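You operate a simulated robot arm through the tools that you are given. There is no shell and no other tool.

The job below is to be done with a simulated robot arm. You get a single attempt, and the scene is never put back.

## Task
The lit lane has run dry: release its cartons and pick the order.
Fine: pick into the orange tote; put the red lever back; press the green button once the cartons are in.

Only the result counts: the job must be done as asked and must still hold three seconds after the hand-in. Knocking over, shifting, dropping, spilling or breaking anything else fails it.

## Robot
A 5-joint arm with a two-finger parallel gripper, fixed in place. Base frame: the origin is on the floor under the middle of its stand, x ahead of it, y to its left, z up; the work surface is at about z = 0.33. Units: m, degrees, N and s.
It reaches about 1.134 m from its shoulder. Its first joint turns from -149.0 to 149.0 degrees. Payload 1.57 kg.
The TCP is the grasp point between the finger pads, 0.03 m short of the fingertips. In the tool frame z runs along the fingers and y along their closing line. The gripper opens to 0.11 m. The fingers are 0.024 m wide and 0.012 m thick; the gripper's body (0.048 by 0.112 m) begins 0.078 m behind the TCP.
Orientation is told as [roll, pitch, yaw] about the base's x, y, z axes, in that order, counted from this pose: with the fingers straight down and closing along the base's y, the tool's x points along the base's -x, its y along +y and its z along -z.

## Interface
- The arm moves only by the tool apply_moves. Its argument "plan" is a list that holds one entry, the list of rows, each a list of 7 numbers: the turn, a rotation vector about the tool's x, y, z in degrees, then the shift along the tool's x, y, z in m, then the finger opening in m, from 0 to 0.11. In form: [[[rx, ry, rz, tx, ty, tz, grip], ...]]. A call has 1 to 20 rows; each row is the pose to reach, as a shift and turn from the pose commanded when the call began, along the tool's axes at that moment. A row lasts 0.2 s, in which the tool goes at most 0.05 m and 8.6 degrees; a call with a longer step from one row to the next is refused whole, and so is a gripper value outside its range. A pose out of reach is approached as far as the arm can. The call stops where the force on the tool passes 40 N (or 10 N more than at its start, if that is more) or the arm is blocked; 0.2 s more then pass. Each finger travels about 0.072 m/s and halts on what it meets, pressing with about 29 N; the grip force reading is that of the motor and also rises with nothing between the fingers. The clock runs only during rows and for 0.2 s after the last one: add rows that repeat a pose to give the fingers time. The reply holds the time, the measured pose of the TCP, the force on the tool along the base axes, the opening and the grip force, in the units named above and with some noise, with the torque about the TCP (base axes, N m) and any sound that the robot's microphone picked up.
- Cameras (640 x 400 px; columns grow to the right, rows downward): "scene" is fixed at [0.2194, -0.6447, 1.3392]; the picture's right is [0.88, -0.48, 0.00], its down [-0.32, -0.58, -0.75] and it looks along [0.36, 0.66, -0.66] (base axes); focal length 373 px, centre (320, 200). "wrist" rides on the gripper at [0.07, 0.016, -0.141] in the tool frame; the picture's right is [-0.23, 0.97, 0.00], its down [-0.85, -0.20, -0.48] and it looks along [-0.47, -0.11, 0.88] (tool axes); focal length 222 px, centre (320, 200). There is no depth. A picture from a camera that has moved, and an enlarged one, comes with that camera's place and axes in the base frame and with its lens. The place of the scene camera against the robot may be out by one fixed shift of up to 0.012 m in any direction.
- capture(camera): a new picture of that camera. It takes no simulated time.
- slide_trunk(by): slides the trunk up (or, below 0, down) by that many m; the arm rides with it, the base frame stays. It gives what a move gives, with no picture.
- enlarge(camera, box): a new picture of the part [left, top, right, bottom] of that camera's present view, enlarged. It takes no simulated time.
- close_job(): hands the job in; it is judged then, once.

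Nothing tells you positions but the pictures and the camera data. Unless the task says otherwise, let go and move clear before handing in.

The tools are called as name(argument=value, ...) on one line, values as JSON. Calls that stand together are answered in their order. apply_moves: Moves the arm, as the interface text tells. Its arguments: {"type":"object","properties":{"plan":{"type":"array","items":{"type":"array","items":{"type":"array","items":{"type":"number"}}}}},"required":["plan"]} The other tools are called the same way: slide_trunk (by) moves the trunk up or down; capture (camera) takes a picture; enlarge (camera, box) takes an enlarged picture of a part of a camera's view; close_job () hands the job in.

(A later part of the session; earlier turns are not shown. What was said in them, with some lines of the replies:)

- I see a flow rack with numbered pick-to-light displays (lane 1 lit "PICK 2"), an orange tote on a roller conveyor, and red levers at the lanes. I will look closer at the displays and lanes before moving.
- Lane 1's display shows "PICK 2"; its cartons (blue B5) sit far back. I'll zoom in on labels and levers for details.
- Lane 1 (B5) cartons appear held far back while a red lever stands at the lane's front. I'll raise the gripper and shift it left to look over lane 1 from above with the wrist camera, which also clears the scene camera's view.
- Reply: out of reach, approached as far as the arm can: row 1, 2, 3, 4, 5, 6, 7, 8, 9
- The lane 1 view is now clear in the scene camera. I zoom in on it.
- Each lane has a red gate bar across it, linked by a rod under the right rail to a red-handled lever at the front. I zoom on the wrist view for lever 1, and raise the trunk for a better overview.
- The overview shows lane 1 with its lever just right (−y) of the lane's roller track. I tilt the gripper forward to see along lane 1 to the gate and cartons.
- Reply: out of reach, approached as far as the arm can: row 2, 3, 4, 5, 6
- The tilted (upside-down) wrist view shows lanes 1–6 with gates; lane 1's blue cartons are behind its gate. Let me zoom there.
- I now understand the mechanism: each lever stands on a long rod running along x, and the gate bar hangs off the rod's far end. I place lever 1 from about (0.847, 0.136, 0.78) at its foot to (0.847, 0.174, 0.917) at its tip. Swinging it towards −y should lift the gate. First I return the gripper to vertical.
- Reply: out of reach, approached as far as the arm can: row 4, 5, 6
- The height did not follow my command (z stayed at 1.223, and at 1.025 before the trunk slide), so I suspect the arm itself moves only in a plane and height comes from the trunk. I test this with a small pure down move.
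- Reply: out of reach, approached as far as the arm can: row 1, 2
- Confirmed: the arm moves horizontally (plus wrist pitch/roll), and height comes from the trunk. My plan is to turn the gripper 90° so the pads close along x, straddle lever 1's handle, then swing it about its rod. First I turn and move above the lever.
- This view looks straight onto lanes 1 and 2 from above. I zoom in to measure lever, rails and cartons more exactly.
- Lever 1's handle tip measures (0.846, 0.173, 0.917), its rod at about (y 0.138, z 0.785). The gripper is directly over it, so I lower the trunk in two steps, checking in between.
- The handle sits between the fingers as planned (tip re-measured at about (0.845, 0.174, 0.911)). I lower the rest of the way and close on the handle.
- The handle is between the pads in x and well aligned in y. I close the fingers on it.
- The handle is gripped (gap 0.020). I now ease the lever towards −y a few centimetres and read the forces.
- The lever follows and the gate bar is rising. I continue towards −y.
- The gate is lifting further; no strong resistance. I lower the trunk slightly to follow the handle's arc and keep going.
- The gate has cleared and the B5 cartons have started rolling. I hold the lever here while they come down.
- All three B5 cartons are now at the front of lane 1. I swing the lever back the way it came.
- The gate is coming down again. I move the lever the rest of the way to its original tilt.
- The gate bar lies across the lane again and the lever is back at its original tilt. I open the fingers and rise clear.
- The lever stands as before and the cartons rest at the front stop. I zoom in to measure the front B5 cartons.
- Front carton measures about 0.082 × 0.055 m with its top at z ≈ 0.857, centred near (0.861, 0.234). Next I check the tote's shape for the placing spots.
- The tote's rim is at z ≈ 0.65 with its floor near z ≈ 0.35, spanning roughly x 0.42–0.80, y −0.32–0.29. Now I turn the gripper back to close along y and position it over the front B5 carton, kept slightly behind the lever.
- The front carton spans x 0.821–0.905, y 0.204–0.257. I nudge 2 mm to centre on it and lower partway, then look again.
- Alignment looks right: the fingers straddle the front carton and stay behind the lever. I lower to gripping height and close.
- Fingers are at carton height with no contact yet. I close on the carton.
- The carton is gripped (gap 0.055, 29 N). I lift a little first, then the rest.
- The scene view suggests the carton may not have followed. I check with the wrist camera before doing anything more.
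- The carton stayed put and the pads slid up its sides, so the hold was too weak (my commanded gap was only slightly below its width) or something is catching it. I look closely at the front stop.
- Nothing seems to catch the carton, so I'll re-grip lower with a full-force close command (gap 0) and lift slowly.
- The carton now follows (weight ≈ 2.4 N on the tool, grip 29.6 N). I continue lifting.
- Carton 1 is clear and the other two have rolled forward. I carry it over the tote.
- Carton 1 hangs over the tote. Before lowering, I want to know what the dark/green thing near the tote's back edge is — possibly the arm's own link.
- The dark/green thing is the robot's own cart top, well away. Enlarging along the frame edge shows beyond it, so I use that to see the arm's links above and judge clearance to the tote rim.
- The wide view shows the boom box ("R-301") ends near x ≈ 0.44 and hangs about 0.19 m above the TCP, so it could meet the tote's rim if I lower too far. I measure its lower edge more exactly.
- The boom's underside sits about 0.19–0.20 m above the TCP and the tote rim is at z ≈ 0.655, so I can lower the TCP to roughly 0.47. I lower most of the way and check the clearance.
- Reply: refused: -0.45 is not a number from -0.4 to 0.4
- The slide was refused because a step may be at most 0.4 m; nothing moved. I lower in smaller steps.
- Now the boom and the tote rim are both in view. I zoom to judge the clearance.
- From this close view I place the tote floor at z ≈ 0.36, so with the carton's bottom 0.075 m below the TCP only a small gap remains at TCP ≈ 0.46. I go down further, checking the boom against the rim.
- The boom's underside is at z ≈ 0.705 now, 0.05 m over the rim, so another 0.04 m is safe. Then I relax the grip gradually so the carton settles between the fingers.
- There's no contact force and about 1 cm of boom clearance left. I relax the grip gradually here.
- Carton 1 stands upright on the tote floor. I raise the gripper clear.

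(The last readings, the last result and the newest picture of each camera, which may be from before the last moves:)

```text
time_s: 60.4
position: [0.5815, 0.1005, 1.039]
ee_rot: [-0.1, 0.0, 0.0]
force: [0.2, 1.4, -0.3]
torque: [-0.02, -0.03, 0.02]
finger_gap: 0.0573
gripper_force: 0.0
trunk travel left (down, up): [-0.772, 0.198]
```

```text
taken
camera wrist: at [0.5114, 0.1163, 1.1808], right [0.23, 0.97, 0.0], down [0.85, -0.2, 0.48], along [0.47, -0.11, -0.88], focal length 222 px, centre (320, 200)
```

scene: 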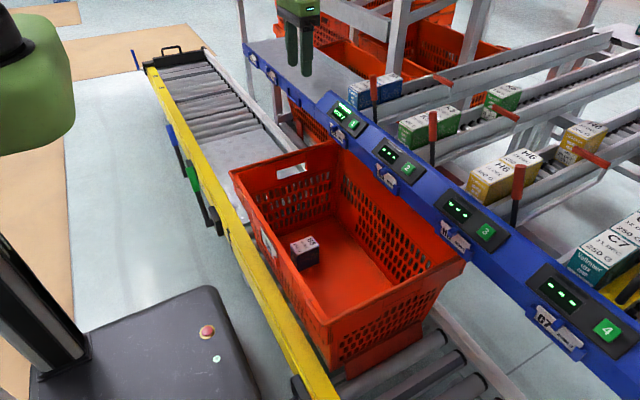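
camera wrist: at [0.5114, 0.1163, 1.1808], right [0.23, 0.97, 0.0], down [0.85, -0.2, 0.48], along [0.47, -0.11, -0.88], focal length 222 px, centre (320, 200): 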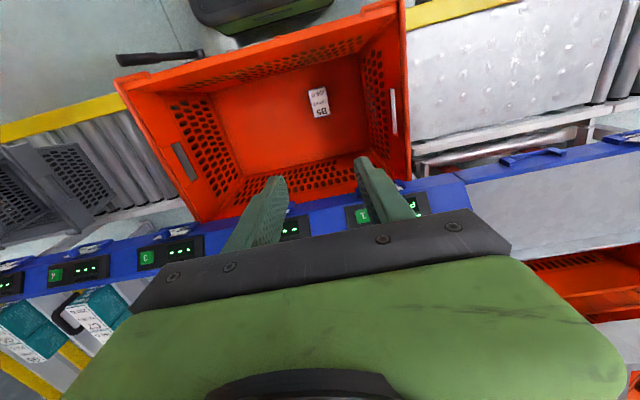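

Carton 1 stands in the tote. I go back for carton 2, which has rolled to the front of lane 1.

apply_moves(plan=[[[0, 0, 0, -0.03, 0.013, 0, 0.09], [0, 0, 0, -0.065, 0.028, 0, 0.09], [0, 0, 0, -0.1, 0.043, 0, 0.09], [0, 0, 0, -0.135, 0.058, 0, 0.09], [0, 0, 0, -0.17, 0.073, 0, 0.09], [0, 0, 0, -0.205, 0.088, 0, 0.09], [0, 0, 0, -0.24, 0.103, 0, 0.09], [0, 0, 0, -0.275, 0.118, 0, 0.09], [0, 0, 0, -0.3, 0.13, 0, 0.09], [0, 0, 0, -0.3, 0.13, 0, 0.09]]])

capture(camera="wrist")

enlarge(camera="wrist", box=[230, 60, 400, 230])

enlarge(camera="scene", box=[320, 40, 480, 140])

```text
time_s: 62.6
position: [0.8822, 0.2305, 1.0374]
ee_rot: [0.0, 0.0, 0.1]
force: [0.6, -0.6, 0.0]
torque: [-0.03, -0.03, -0.02]
finger_gap: 0.09
gripper_force: 0.0
trunk travel left (down, up): [-0.772, 0.198]
```

```text
taken
camera wrist: at [0.812, 0.2457, 1.1809], right [0.23, 0.97, 0.0], down [0.85, -0.2, 0.48], along [0.47, -0.11, -0.88], focal length 222 px, centre (320, 200)
```

wrist: 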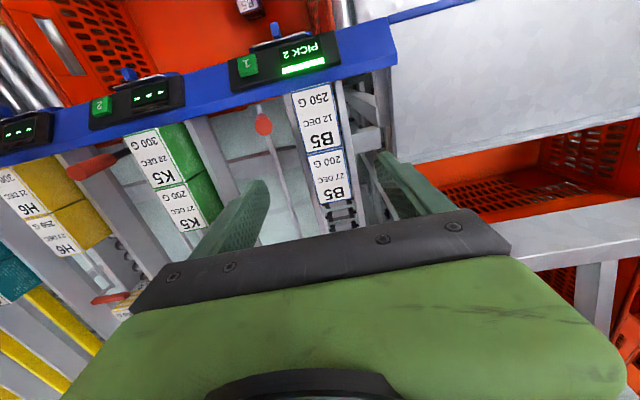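

```text
2.35 times, centred on (315, 145) of wrist
camera zoom: at [0.812, 0.2457, 1.1809], right [0.23, 0.97, 0.0], down [0.85, -0.2, 0.48], along [0.47, -0.11, -0.88], focal length 523 px, centre (332, 329)
```

zoom: 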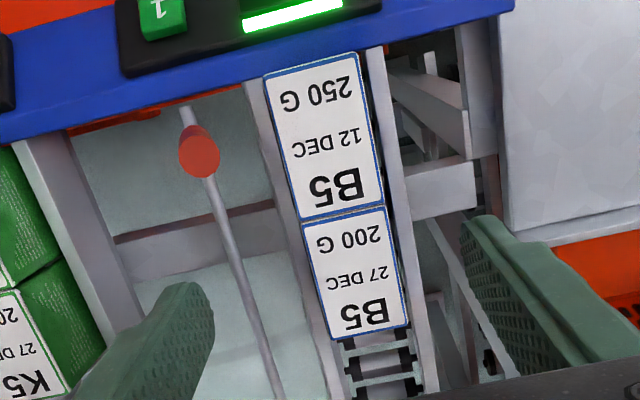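

```text
4.00 times, centred on (400, 90) of scene
camera zoom: at [0.2194, -0.6447, 1.3392], right [0.88, -0.48, 0.0], down [-0.32, -0.58, -0.75], along [0.36, 0.66, -0.66], focal length 1491 px, centre (0, 640)
```

zoom: 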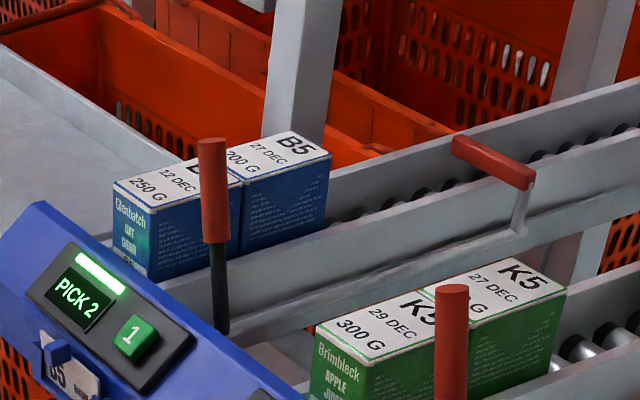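

Carton 2 (12 DEC, 250 G) is at the front in the same spot, centre y ≈ 0.2315. I align and lower.

apply_moves(plan=[[[0, 0, 0, 0, 0.002, 0, 0.09], [0, 0, 0, 0, 0.002, 0, 0.09]]])

slide_trunk(by=-0.13)

slide_trunk(by=-0.055)

capture(camera="wrist")

enlarge(camera="scene", box=[320, 40, 480, 140])

```text
time_s: 63.2
position: [0.8814, 0.2317, 1.0385]
ee_rot: [0.0, 0.1, -0.1]
force: [-0.5, -0.3, 0.9]
torque: [-0.02, 0.01, 0.02]
finger_gap: 0.0899
gripper_force: 0.0
trunk travel left (down, up): [-0.772, 0.198]
```

```text
time_s: 64.8
position: [0.8824, 0.2307, 0.9078]
ee_rot: [0.0, 0.0, 0.0]
force: [0.5, -0.1, 0.4]
torque: [-0.02, 0.0, -0.02]
finger_gap: 0.0899
gripper_force: 0.1
trunk travel left (down, up): [-0.642, 0.328]
```

```text
time_s: 65.7
position: [0.8816, 0.2321, 0.8544]
ee_rot: [0.0, 0.0, 0.0]
force: [0.1, -0.1, 0.4]
torque: [-0.02, 0.02, 0.0]
finger_gap: 0.0899
gripper_force: 0.2
trunk travel left (down, up): [-0.587, 0.383]
```

```text
taken
camera wrist: at [0.8117, 0.2478, 0.9959], right [0.23, 0.97, 0.0], down [0.85, -0.2, 0.48], along [0.47, -0.11, -0.88], focal length 222 px, centre (320, 200)
```

wrist: 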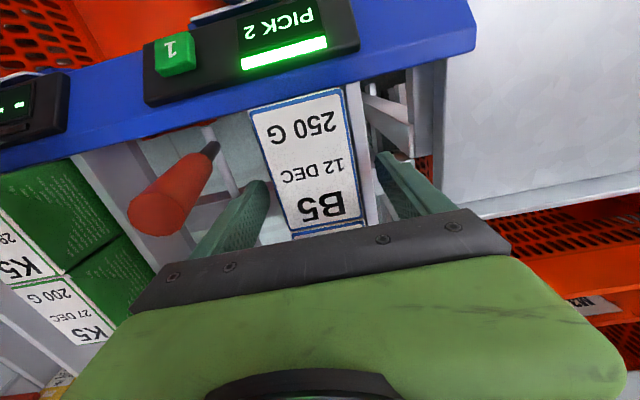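

```text
4.00 times, centred on (400, 90) of scene
camera zoom: at [0.2194, -0.6447, 1.3392], right [0.88, -0.48, 0.0], down [-0.32, -0.58, -0.75], along [0.36, 0.66, -0.66], focal length 1491 px, centre (0, 640)
```

zoom: 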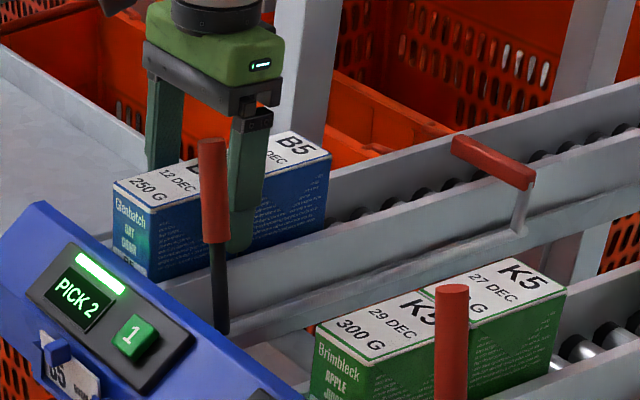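

The fingers straddle carton 2 as before. I close with full force.

apply_moves(plan=[[[0, 0, 0, 0, 0, 0, 0.075], [0, 0, 0, 0, 0, 0, 0.062], [0, 0, 0, 0, 0, 0, 0.045], [0, 0, 0, 0, 0, 0, 0.0], [0, 0, 0, 0, 0, 0, 0.0], [0, 0, 0, 0, 0, 0, 0.0], [0, 0, 0, 0, 0, 0, 0.0]]])

slide_trunk(by=0.012)

enlarge(camera="scene", box=[340, 60, 420, 110])

```text
time_s: 67.3
position: [0.8818, 0.2311, 0.8545]
ee_rot: [-0.1, -0.1, 0.0]
force: [1.1, -0.5, 1.1]
torque: [-0.03, -0.02, -0.01]
finger_gap: 0.0547
gripper_force: 29.0
trunk travel left (down, up): [-0.587, 0.383]
```

```text
time_s: 67.9
position: [0.8828, 0.2317, 0.8653]
ee_rot: [0.0, 0.0, -0.1]
force: [0.2, 0.3, -3.4]
torque: [0.01, -0.05, 0.01]
finger_gap: 0.0546
gripper_force: 29.0
trunk travel left (down, up): [-0.599, 0.371]
```

```text
8.00 times, centred on (380, 85) of scene
camera zoom: at [0.2194, -0.6447, 1.3392], right [0.88, -0.48, 0.0], down [-0.32, -0.58, -0.75], along [0.36, 0.66, -0.66], focal length 2982 px, centre (-160, 1120)
```

zoom: 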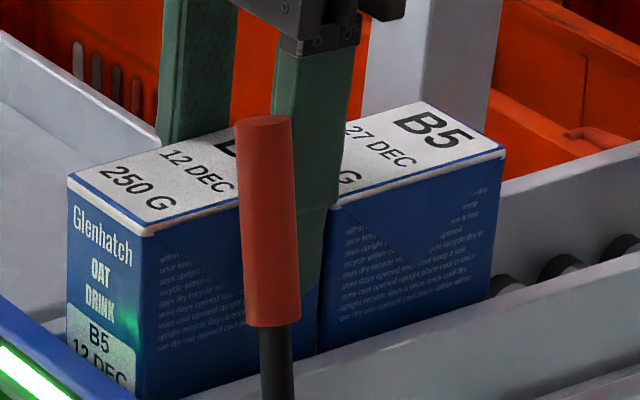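

Carton 2 is lifting with the gripper. I raise it fully and then carry it over the tote.

slide_trunk(by=0.06)

slide_trunk(by=0.12)

capture(camera="wrist")

enlarge(camera="scene", box=[320, 0, 480, 140])

```text
time_s: 68.9
position: [0.8819, 0.2311, 0.9264]
ee_rot: [0.0, 0.0, 0.0]
force: [1.1, -0.1, -2.4]
torque: [0.02, -0.03, 0.02]
finger_gap: 0.0547
gripper_force: 29.3
trunk travel left (down, up): [-0.659, 0.311]
```

```text
time_s: 70.4
position: [0.8818, 0.2311, 1.0457]
ee_rot: [-0.1, -0.1, 0.0]
force: [-0.3, -0.1, -1.5]
torque: [-0.01, -0.01, -0.02]
finger_gap: 0.0549
gripper_force: 29.6
trunk travel left (down, up): [-0.779, 0.191]
```

```text
taken
camera wrist: at [0.812, 0.2479, 1.1875], right [0.23, 0.97, 0.0], down [0.86, -0.2, 0.48], along [0.47, -0.11, -0.88], focal length 222 px, centre (320, 200)
```

wrist: 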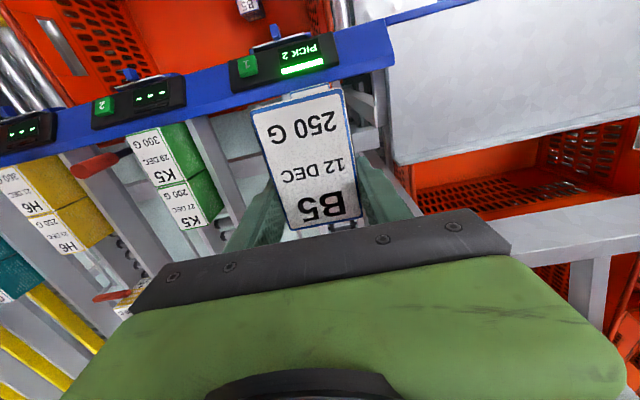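

```text
2.86 times, centred on (400, 70) of scene
camera zoom: at [0.2194, -0.6447, 1.3392], right [0.88, -0.48, 0.0], down [-0.32, -0.58, -0.75], along [0.36, 0.66, -0.66], focal length 1065 px, centre (91, 571)
```

zoom: 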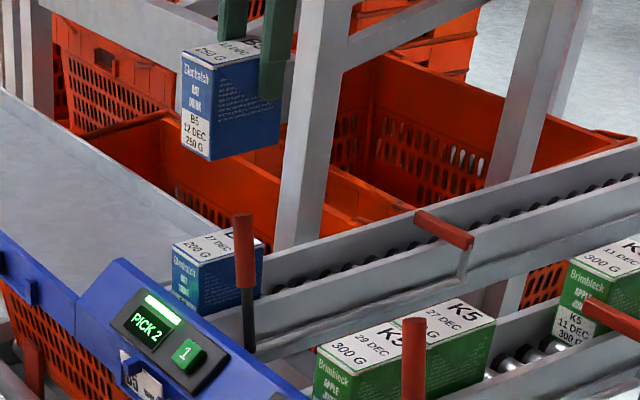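

Carton 2 is up and the third (27 DEC) has rolled forward. I carry carton 2 over the tote to a free spot beside carton 1.

apply_moves(plan=[[[0, 0, 0, 0.03, -0.013, 0, 0.0], [0, 0, 0, 0.065, -0.028, 0, 0.0], [0, 0, 0, 0.1, -0.043, 0, 0.0], [0, 0, 0, 0.135, -0.058, 0, 0.0], [0, 0, 0, 0.17, -0.073, 0, 0.0], [0, 0, 0, 0.205, -0.088, 0, 0.0], [0, 0, 0, 0.24, -0.103, 0, 0.0], [0, 0, 0, 0.27, -0.125, 0, 0.0], [0, 0, 0, 0.285, -0.16, 0, 0.0], [0, 0, 0, 0.292, -0.2, 0, 0.0], [0, 0, 0, 0.292, -0.24, 0, 0.0], [0, 0, 0, 0.292, -0.275, 0, 0.0], [0, 0, 0, 0.292, -0.291, 0, 0.0], [0, 0, 0, 0.292, -0.291, 0, 0.0]]])

capture(camera="wrist")

capture(camera="scene")

```text
time_s: 73.4
position: [0.5899, -0.0611, 1.0439]
ee_rot: [0.0, 0.0, 0.0]
force: [-0.1, -0.2, -3.1]
torque: [0.01, -0.06, 0.01]
finger_gap: 0.0548
gripper_force: 28.7
trunk travel left (down, up): [-0.779, 0.191]
```

```text
taken
camera wrist: at [0.5197, -0.0451, 1.1878], right [0.23, 0.97, 0.0], down [0.86, -0.2, 0.48], along [0.47, -0.11, -0.88], focal length 222 px, centre (320, 200)
```

wrist: 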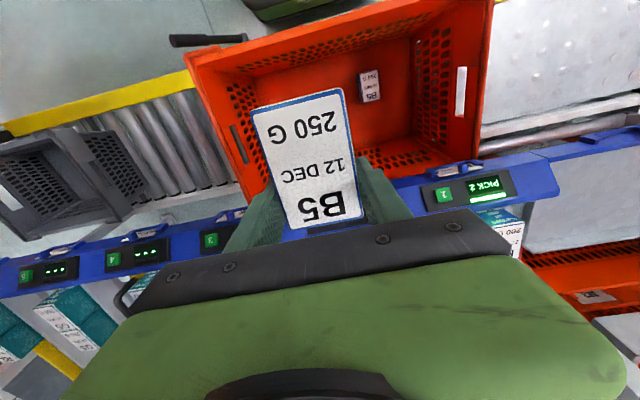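

```text
taken
```

scene: 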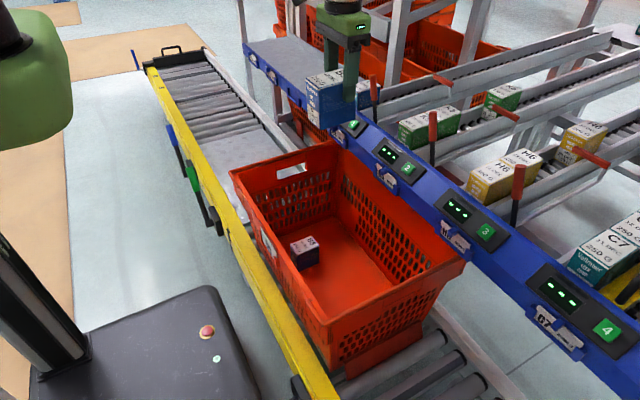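

Carton 1 sits at about (0.577, 0.097) in the tote; carton 2 is over (0.590, −0.061), leaving ample space. I lower it in steps.

slide_trunk(by=-0.3)

slide_trunk(by=-0.2)

enlarge(camera="scene", box=[180, 130, 380, 255])

capture(camera="wrist")

```text
time_s: 76.4
position: [0.5894, -0.0604, 0.7463]
ee_rot: [0.0, 0.0, 0.0]
force: [-0.9, -0.5, -2.5]
torque: [-0.03, -0.07, 0.01]
finger_gap: 0.0548
gripper_force: 28.6
trunk travel left (down, up): [-0.479, 0.491]
```

```text
time_s: 78.6
position: [0.5901, -0.0603, 0.5463]
ee_rot: [0.0, 0.0, 0.0]
force: [0.1, 0.0, -2.7]
torque: [0.02, -0.05, 0.0]
finger_gap: 0.0548
gripper_force: 29.3
trunk travel left (down, up): [-0.279, 0.691]
```

```text
3.20 times, centred on (280, 192) of scene
camera zoom: at [0.2194, -0.6447, 1.3392], right [0.88, -0.48, 0.0], down [-0.32, -0.58, -0.75], along [0.36, 0.66, -0.66], focal length 1193 px, centre (448, 224)
```

zoom: 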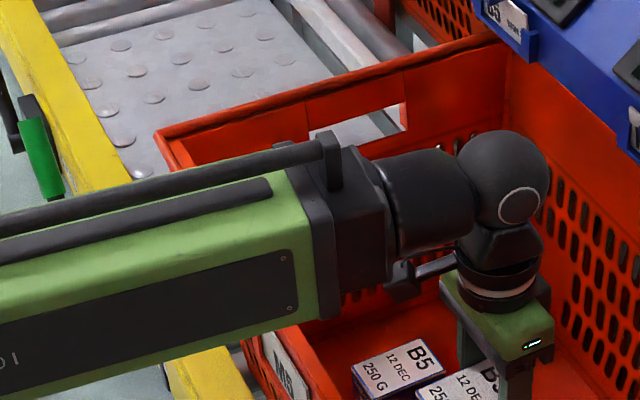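

```text
taken
camera wrist: at [0.5197, -0.0449, 0.6878], right [0.23, 0.97, 0.0], down [0.85, -0.2, 0.48], along [0.47, -0.11, -0.88], focal length 222 px, centre (320, 200)
```

wrist: 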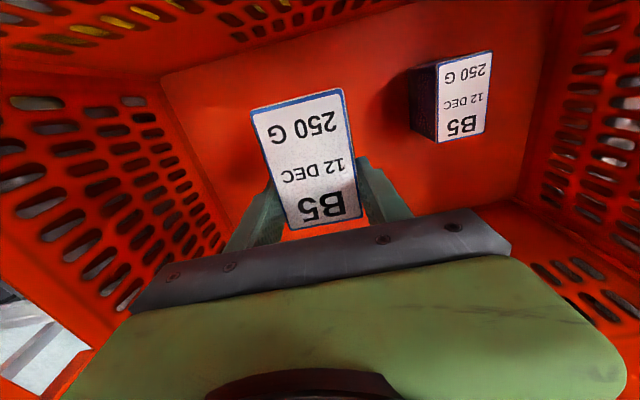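

All clear; the boom is still about 9 cm above the rim. I lower the last 7.7 cm and relax the grip gradually.

slide_trunk(by=-0.077)

apply_moves(plan=[[[0, 0, 0, 0, 0, 0, 0.03], [0, 0, 0, 0, 0, 0, 0.04], [0, 0, 0, 0, 0, 0, 0.044], [0, 0, 0, 0, 0, 0, 0.046], [0, 0, 0, 0, 0, 0, 0.048], [0, 0, 0, 0, 0, 0, 0.05], [0, 0, 0, 0, 0, 0, 0.051], [0, 0, 0, 0, 0, 0, 0.052], [0, 0, 0, 0, 0, 0, 0.053], [0, 0, 0, 0, 0, 0, 0.054], [0, 0, 0, 0, 0, 0, 0.055], [0, 0, 0, 0, 0, 0, 0.056], [0, 0, 0, 0, 0, 0, 0.058]]])

capture(camera="wrist")

```text
time_s: 79.8
position: [0.589, -0.0603, 0.4672]
ee_rot: [0.0, 0.0, 0.0]
force: [-0.1, 0.1, -3.2]
torque: [0.02, -0.03, -0.03]
finger_gap: 0.0549
gripper_force: 28.8
trunk travel left (down, up): [-0.202, 0.768]
```

```text
time_s: 82.5
position: [0.5895, -0.0623, 0.4691]
ee_rot: [0.0, 0.0, 0.0]
force: [0.3, 0.0, -0.2]
torque: [0.01, 0.03, 0.01]
finger_gap: 0.0582
gripper_force: 0.1
trunk travel left (down, up): [-0.202, 0.768]
```

```text
taken
camera wrist: at [0.5196, -0.0449, 0.6109], right [0.23, 0.97, 0.0], down [0.85, -0.2, 0.48], along [0.47, -0.11, -0.88], focal length 222 px, centre (320, 200)
```

wrist: 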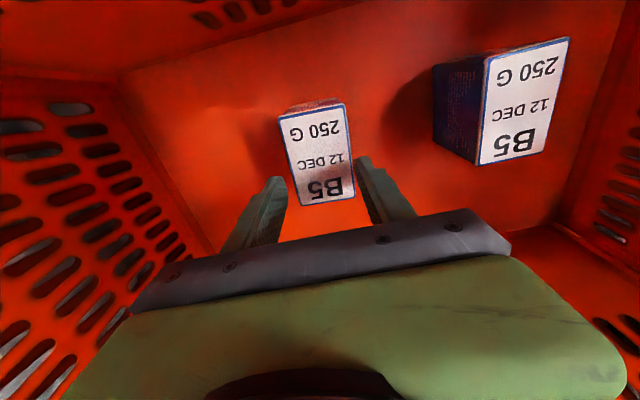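

Both cartons stand upright in the orange tote. I raise the gripper clear and check.

slide_trunk(by=0.35)

slide_trunk(by=0.2)

capture(camera="scene")

enlarge(camera="scene", box=[220, 130, 480, 330])

```text
time_s: 86.0
position: [0.5899, -0.0612, 0.8185]
ee_rot: [-0.1, 0.0, 0.1]
force: [0.1, 0.5, 0.4]
torque: [-0.02, -0.01, 0.0]
finger_gap: 0.0581
gripper_force: 0.0
trunk travel left (down, up): [-0.552, 0.418]
```

```text
time_s: 88.1
position: [0.5897, -0.0609, 1.0187]
ee_rot: [0.0, 0.0, -0.1]
force: [0.1, 0.6, 0.4]
torque: [-0.01, -0.01, -0.01]
finger_gap: 0.0581
gripper_force: 0.1
trunk travel left (down, up): [-0.752, 0.218]
```

```text
taken
```

scene: 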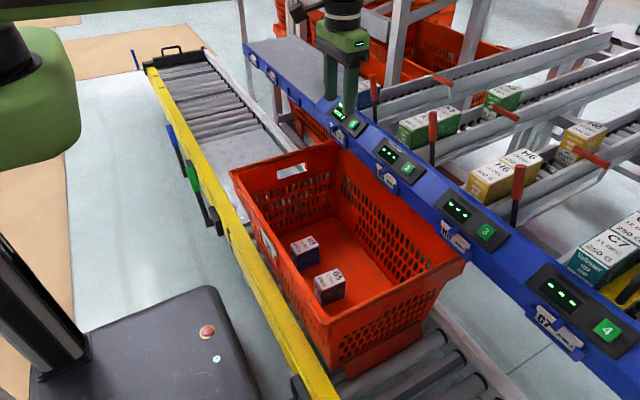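

```text
2.00 times, centred on (350, 230) of scene
camera zoom: at [0.2194, -0.6447, 1.3392], right [0.88, -0.48, 0.0], down [-0.32, -0.58, -0.75], along [0.36, 0.66, -0.66], focal length 746 px, centre (260, 140)
```

zoom: 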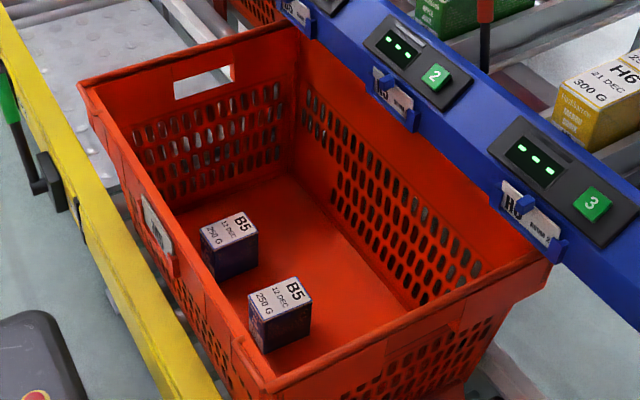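

Both B5 cartons are in the tote, upright. Now I close the fingers and move over green button 1, which I place at about (0.772, 0.147, 0.797) on a panel tilted ~29° towards the robot.

apply_moves(plan=[[[0, 0, 0, -0.022, 0.026, 0, 0.04], [0, 0, 0, -0.047, 0.056, 0, 0.02], [0, 0, 0, -0.072, 0.086, 0, 0.0], [0, 0, 0, -0.097, 0.116, 0, 0.0], [0, 0, 0, -0.122, 0.146, 0, 0.0], [0, 0, 0, -0.147, 0.176, 0, 0.0], [0, 0, 0, -0.17, 0.2, 0, 0.0], [0, 0, 0, -0.1755, 0.208, 0, 0.0], [0, 0, 0, -0.1755, 0.208, 0, 0.0]]])

capture(camera="wrist")

enlarge(camera="scene", box=[280, 20, 440, 140])

```text
time_s: 90.1
position: [0.7647, 0.1475, 1.0195]
ee_rot: [-0.1, 0.1, 0.0]
force: [0.4, -1.1, 0.1]
torque: [0.03, 0.02, 0.0]
finger_gap: 0.0002
gripper_force: 21.2
trunk travel left (down, up): [-0.752, 0.218]
```

```text
taken
camera wrist: at [0.6949, 0.1631, 1.1608], right [0.23, 0.97, 0.0], down [0.85, -0.2, 0.48], along [0.47, -0.11, -0.88], focal length 222 px, centre (320, 200)
```

wrist: 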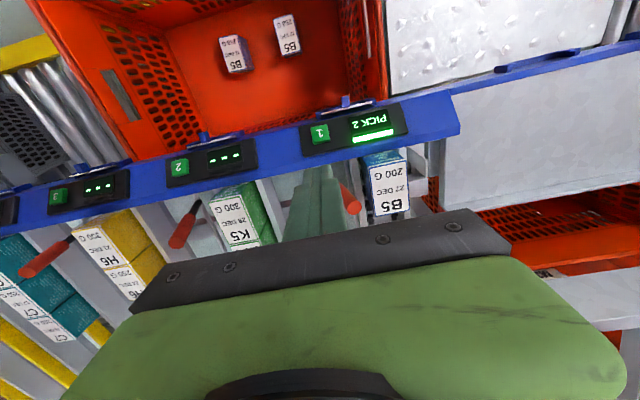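

```text
3.33 times, centred on (360, 80) of scene
camera zoom: at [0.2194, -0.6447, 1.3392], right [0.88, -0.48, 0.0], down [-0.32, -0.58, -0.75], along [0.36, 0.66, -0.66], focal length 1242 px, centre (187, 600)
```

zoom: 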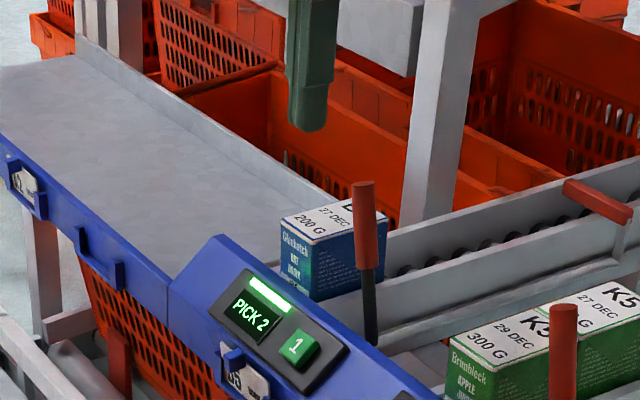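

enlarge(camera="wrist", box=[270, 90, 420, 190])

```text
4.00 times, centred on (345, 140) of wrist
camera zoom: at [0.6949, 0.1631, 1.1608], right [0.23, 0.97, 0.0], down [0.85, -0.2, 0.48], along [0.47, -0.11, -0.88], focal length 888 px, centre (220, 440)
```

zoom: 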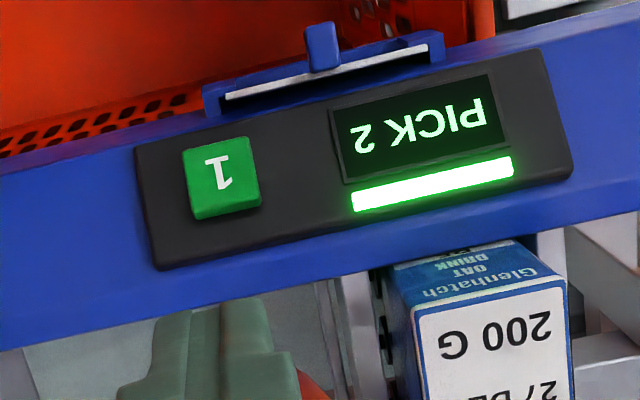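

The button cap's centre is confirmed at about (0.771, 0.146). I nudge to line the fingertips up and lower to 1 cm above it.

apply_moves(plan=[[[0, 0, 0, 0.003, -0.001, 0, 0.0], [0, 0, 0, 0.003, -0.001, 0, 0.0]]])

slide_trunk(by=-0.178)

enlarge(camera="scene", box=[310, 70, 410, 132])

capture(camera="wrist")

```text
time_s: 90.7
position: [0.7618, 0.1465, 1.0189]
ee_rot: [0.1, -0.1, 0.0]
force: [-0.4, -0.6, -0.3]
torque: [-0.01, 0.0, 0.01]
finger_gap: 0.0002
gripper_force: 21.0
trunk travel left (down, up): [-0.752, 0.218]
```

```text
time_s: 92.7
position: [0.7617, 0.1457, 0.8406]
ee_rot: [0.0, 0.0, 0.0]
force: [0.1, -0.6, 0.1]
torque: [0.02, 0.0, -0.04]
finger_gap: 0.0003
gripper_force: 21.9
trunk travel left (down, up): [-0.574, 0.396]
```

```text
6.40 times, centred on (360, 101) of scene
camera zoom: at [0.2194, -0.6447, 1.3392], right [0.88, -0.48, 0.0], down [-0.32, -0.58, -0.75], along [0.36, 0.66, -0.66], focal length 2386 px, centre (64, 834)
```

zoom: 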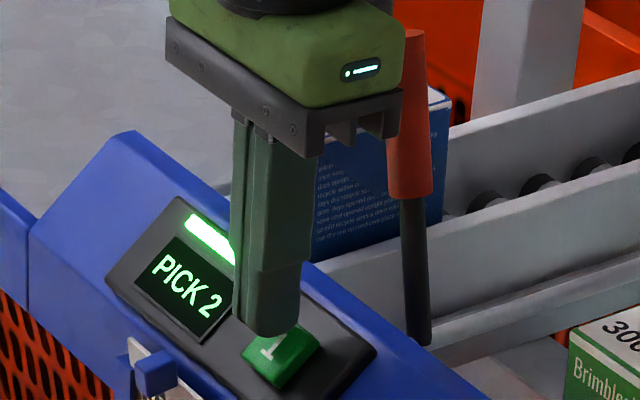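

```text
taken
camera wrist: at [0.6921, 0.1618, 0.9829], right [0.23, 0.97, 0.0], down [0.85, -0.2, 0.48], along [0.47, -0.11, -0.88], focal length 222 px, centre (320, 200)
```

wrist: 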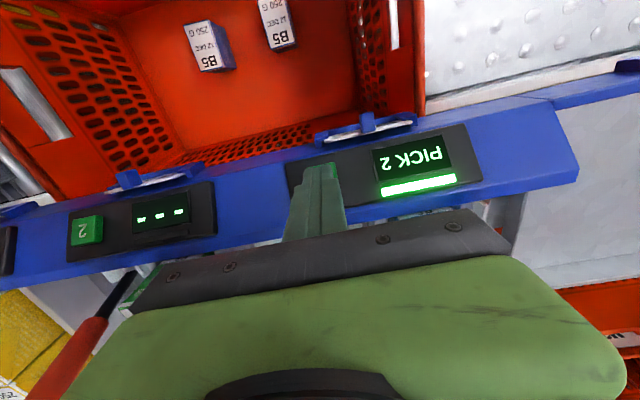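

The closed fingertips hover just over button 1. I press down in small steps, watching the force and the display.

slide_trunk(by=-0.008)

enlarge(camera="scene", box=[310, 70, 410, 132])

```text
time_s: 93.3
position: [0.7611, 0.1453, 0.8328]
ee_rot: [0.0, 0.1, -0.1]
force: [-0.8, 0.2, 0.2]
torque: [0.01, 0.04, -0.01]
finger_gap: 0.0003
gripper_force: 21.3
trunk travel left (down, up): [-0.566, 0.404]
```

```text
6.40 times, centred on (360, 101) of scene
camera zoom: at [0.2194, -0.6447, 1.3392], right [0.88, -0.48, 0.0], down [-0.32, -0.58, -0.75], along [0.36, 0.66, -0.66], focal length 2386 px, centre (64, 834)
```

zoom: 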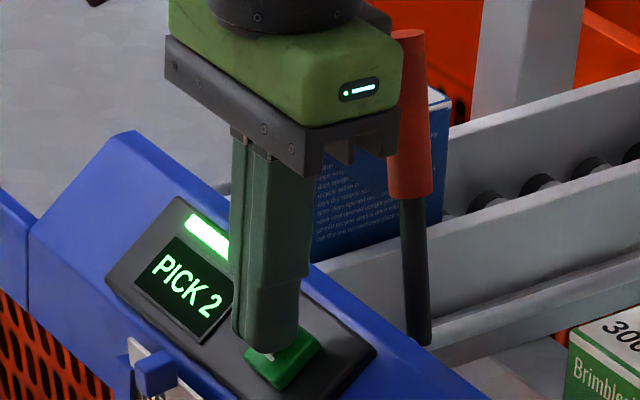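

slide_trunk(by=-0.004)

enlarge(camera="scene", box=[310, 70, 410, 132])

```text
time_s: 93.8
position: [0.7614, 0.1465, 0.8288]
ee_rot: [0.1, 0.0, 0.2]
force: [-2.0, -0.2, 0.7]
torque: [-0.06, 0.04, -0.02]
finger_gap: 0.0001
gripper_force: 21.4
trunk travel left (down, up): [-0.562, 0.408]
heard: click
```

```text
6.40 times, centred on (360, 101) of scene
camera zoom: at [0.2194, -0.6447, 1.3392], right [0.88, -0.48, 0.0], down [-0.32, -0.58, -0.75], along [0.36, 0.66, -0.66], focal length 2386 px, centre (64, 834)
```

zoom: 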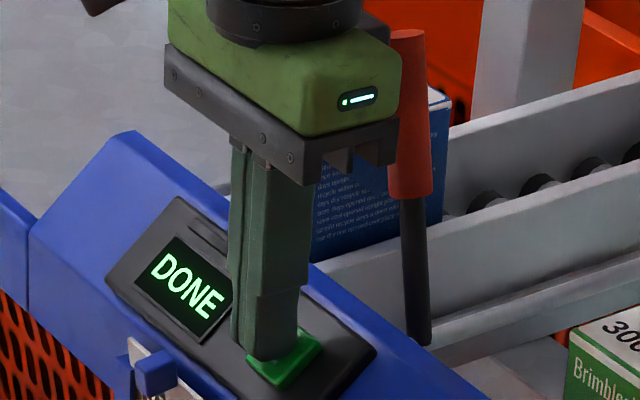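

A click was heard and the display now reads "DONE". I raise the gripper clear and check the whole scene before handing in.

slide_trunk(by=0.2)

capture(camera="scene")

enlarge(camera="scene", box=[320, 20, 520, 145])

capture(camera="wrist")

```text
time_s: 96.0
position: [0.7621, 0.1455, 1.0283]
ee_rot: [0.0, 0.0, 0.0]
force: [0.5, -0.1, 0.5]
torque: [0.0, 0.0, 0.0]
finger_gap: 0.0002
gripper_force: 21.1
trunk travel left (down, up): [-0.762, 0.208]
```

```text
taken
```

scene: 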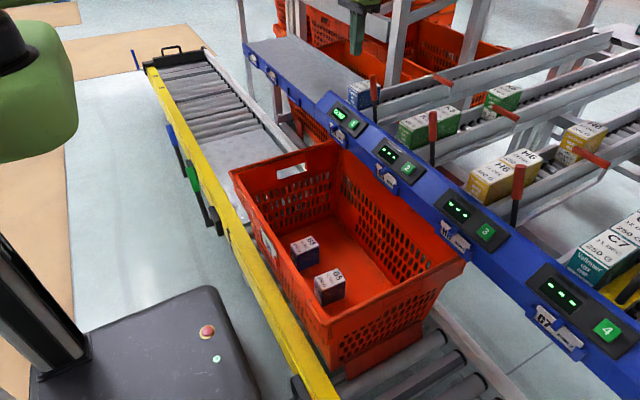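

```text
3.20 times, centred on (420, 82) of scene
camera zoom: at [0.2194, -0.6447, 1.3392], right [0.88, -0.48, 0.0], down [-0.32, -0.58, -0.75], along [0.36, 0.66, -0.66], focal length 1193 px, centre (0, 576)
```

zoom: 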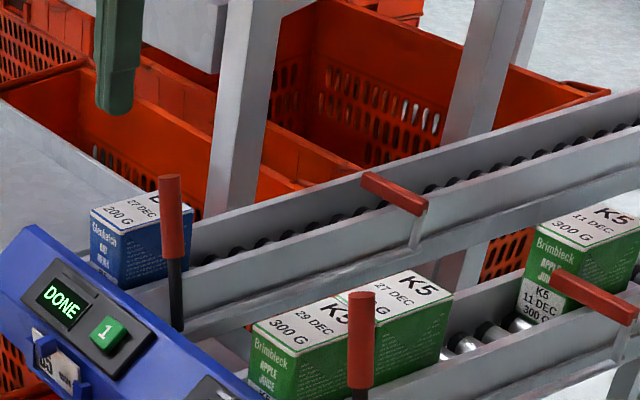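

```text
taken
camera wrist: at [0.6921, 0.1618, 1.1708], right [0.23, 0.97, 0.0], down [0.85, -0.2, 0.48], along [0.47, -0.11, -0.88], focal length 222 px, centre (320, 200)
```

wrist: 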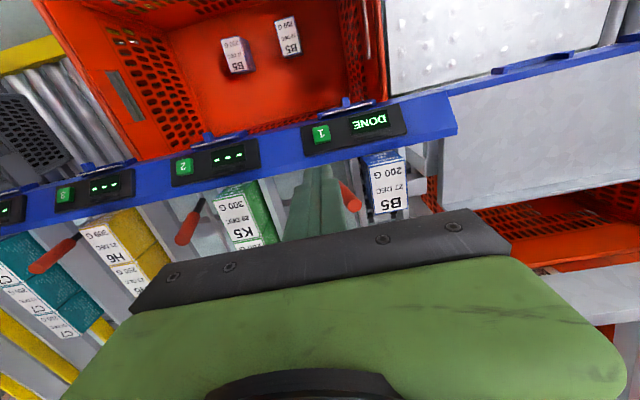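

The display shows DONE, both cartons are in the tote, and the gripper is clear. I compare lever 1 with its original position once more.

enlarge(camera="scene", box=[310, 70, 410, 132])

enlarge(camera="scene", box=[360, 20, 520, 120])

```text
6.40 times, centred on (360, 101) of scene
camera zoom: at [0.2194, -0.6447, 1.3392], right [0.88, -0.48, 0.0], down [-0.32, -0.58, -0.75], along [0.36, 0.66, -0.66], focal length 2386 px, centre (64, 834)
```

zoom: 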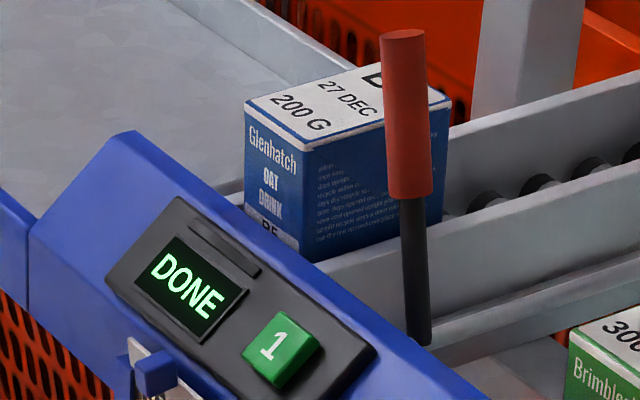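

```text
4.00 times, centred on (440, 70) of scene
camera zoom: at [0.2194, -0.6447, 1.3392], right [0.88, -0.48, 0.0], down [-0.32, -0.58, -0.75], along [0.36, 0.66, -0.66], focal length 1491 px, centre (-160, 720)
```

zoom: 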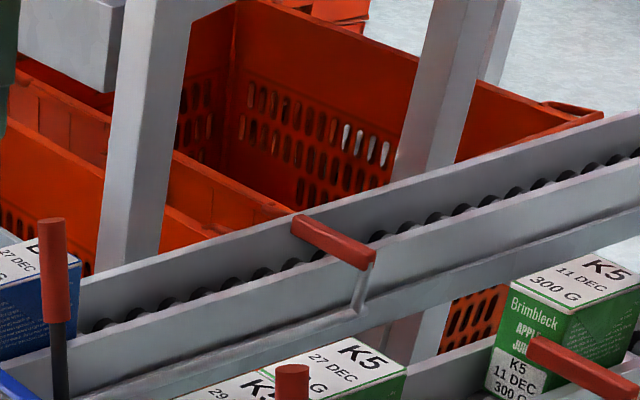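

Lever 1 and its gate bar look the same as at the start. Two B5 cartons stand in the orange tote, display 1 reads DONE, and the gripper is empty and clear. I'm handing the job in.

close_job()

```text
The job is handed in.
```

The job is handed in. Lane 1's cartons are released, two of them are in the orange tote, the red lever is back, and the green button is pressed. I don't have the judge's verdict.

- **Release:** I swung lane 1's red lever aside. The gate lifted and all three B5 cartons rolled to the front.
- **Lever:** I swung it back, and in the final pictures the lever and gate bar look the same as at the start.
- **Pick:** The display asked for two, so I took the two front cartons, both marked 12 DEC, 250 G. They stand upright in the orange tote. The third carton (27 DEC, 200 G) is still at the front of the lane.
- **Placing:** The arm's boom would have hit the tote rim, so I could not set the cartons right down on the floor. I let each one slide out of the fingers for the last few centimetres, roughly 5–7 cm.
- **Button:** Pressing green button 1 gave a click, and the display changed from "PICK 2" to "DONE".

My first grip on the front carton was too weak: the fingers slid up its sides and the carton did not move. I gripped again at full force and it lifted.

The gripper was empty and clear when I handed in. Nothing else looked moved or knocked over in the final pictures.
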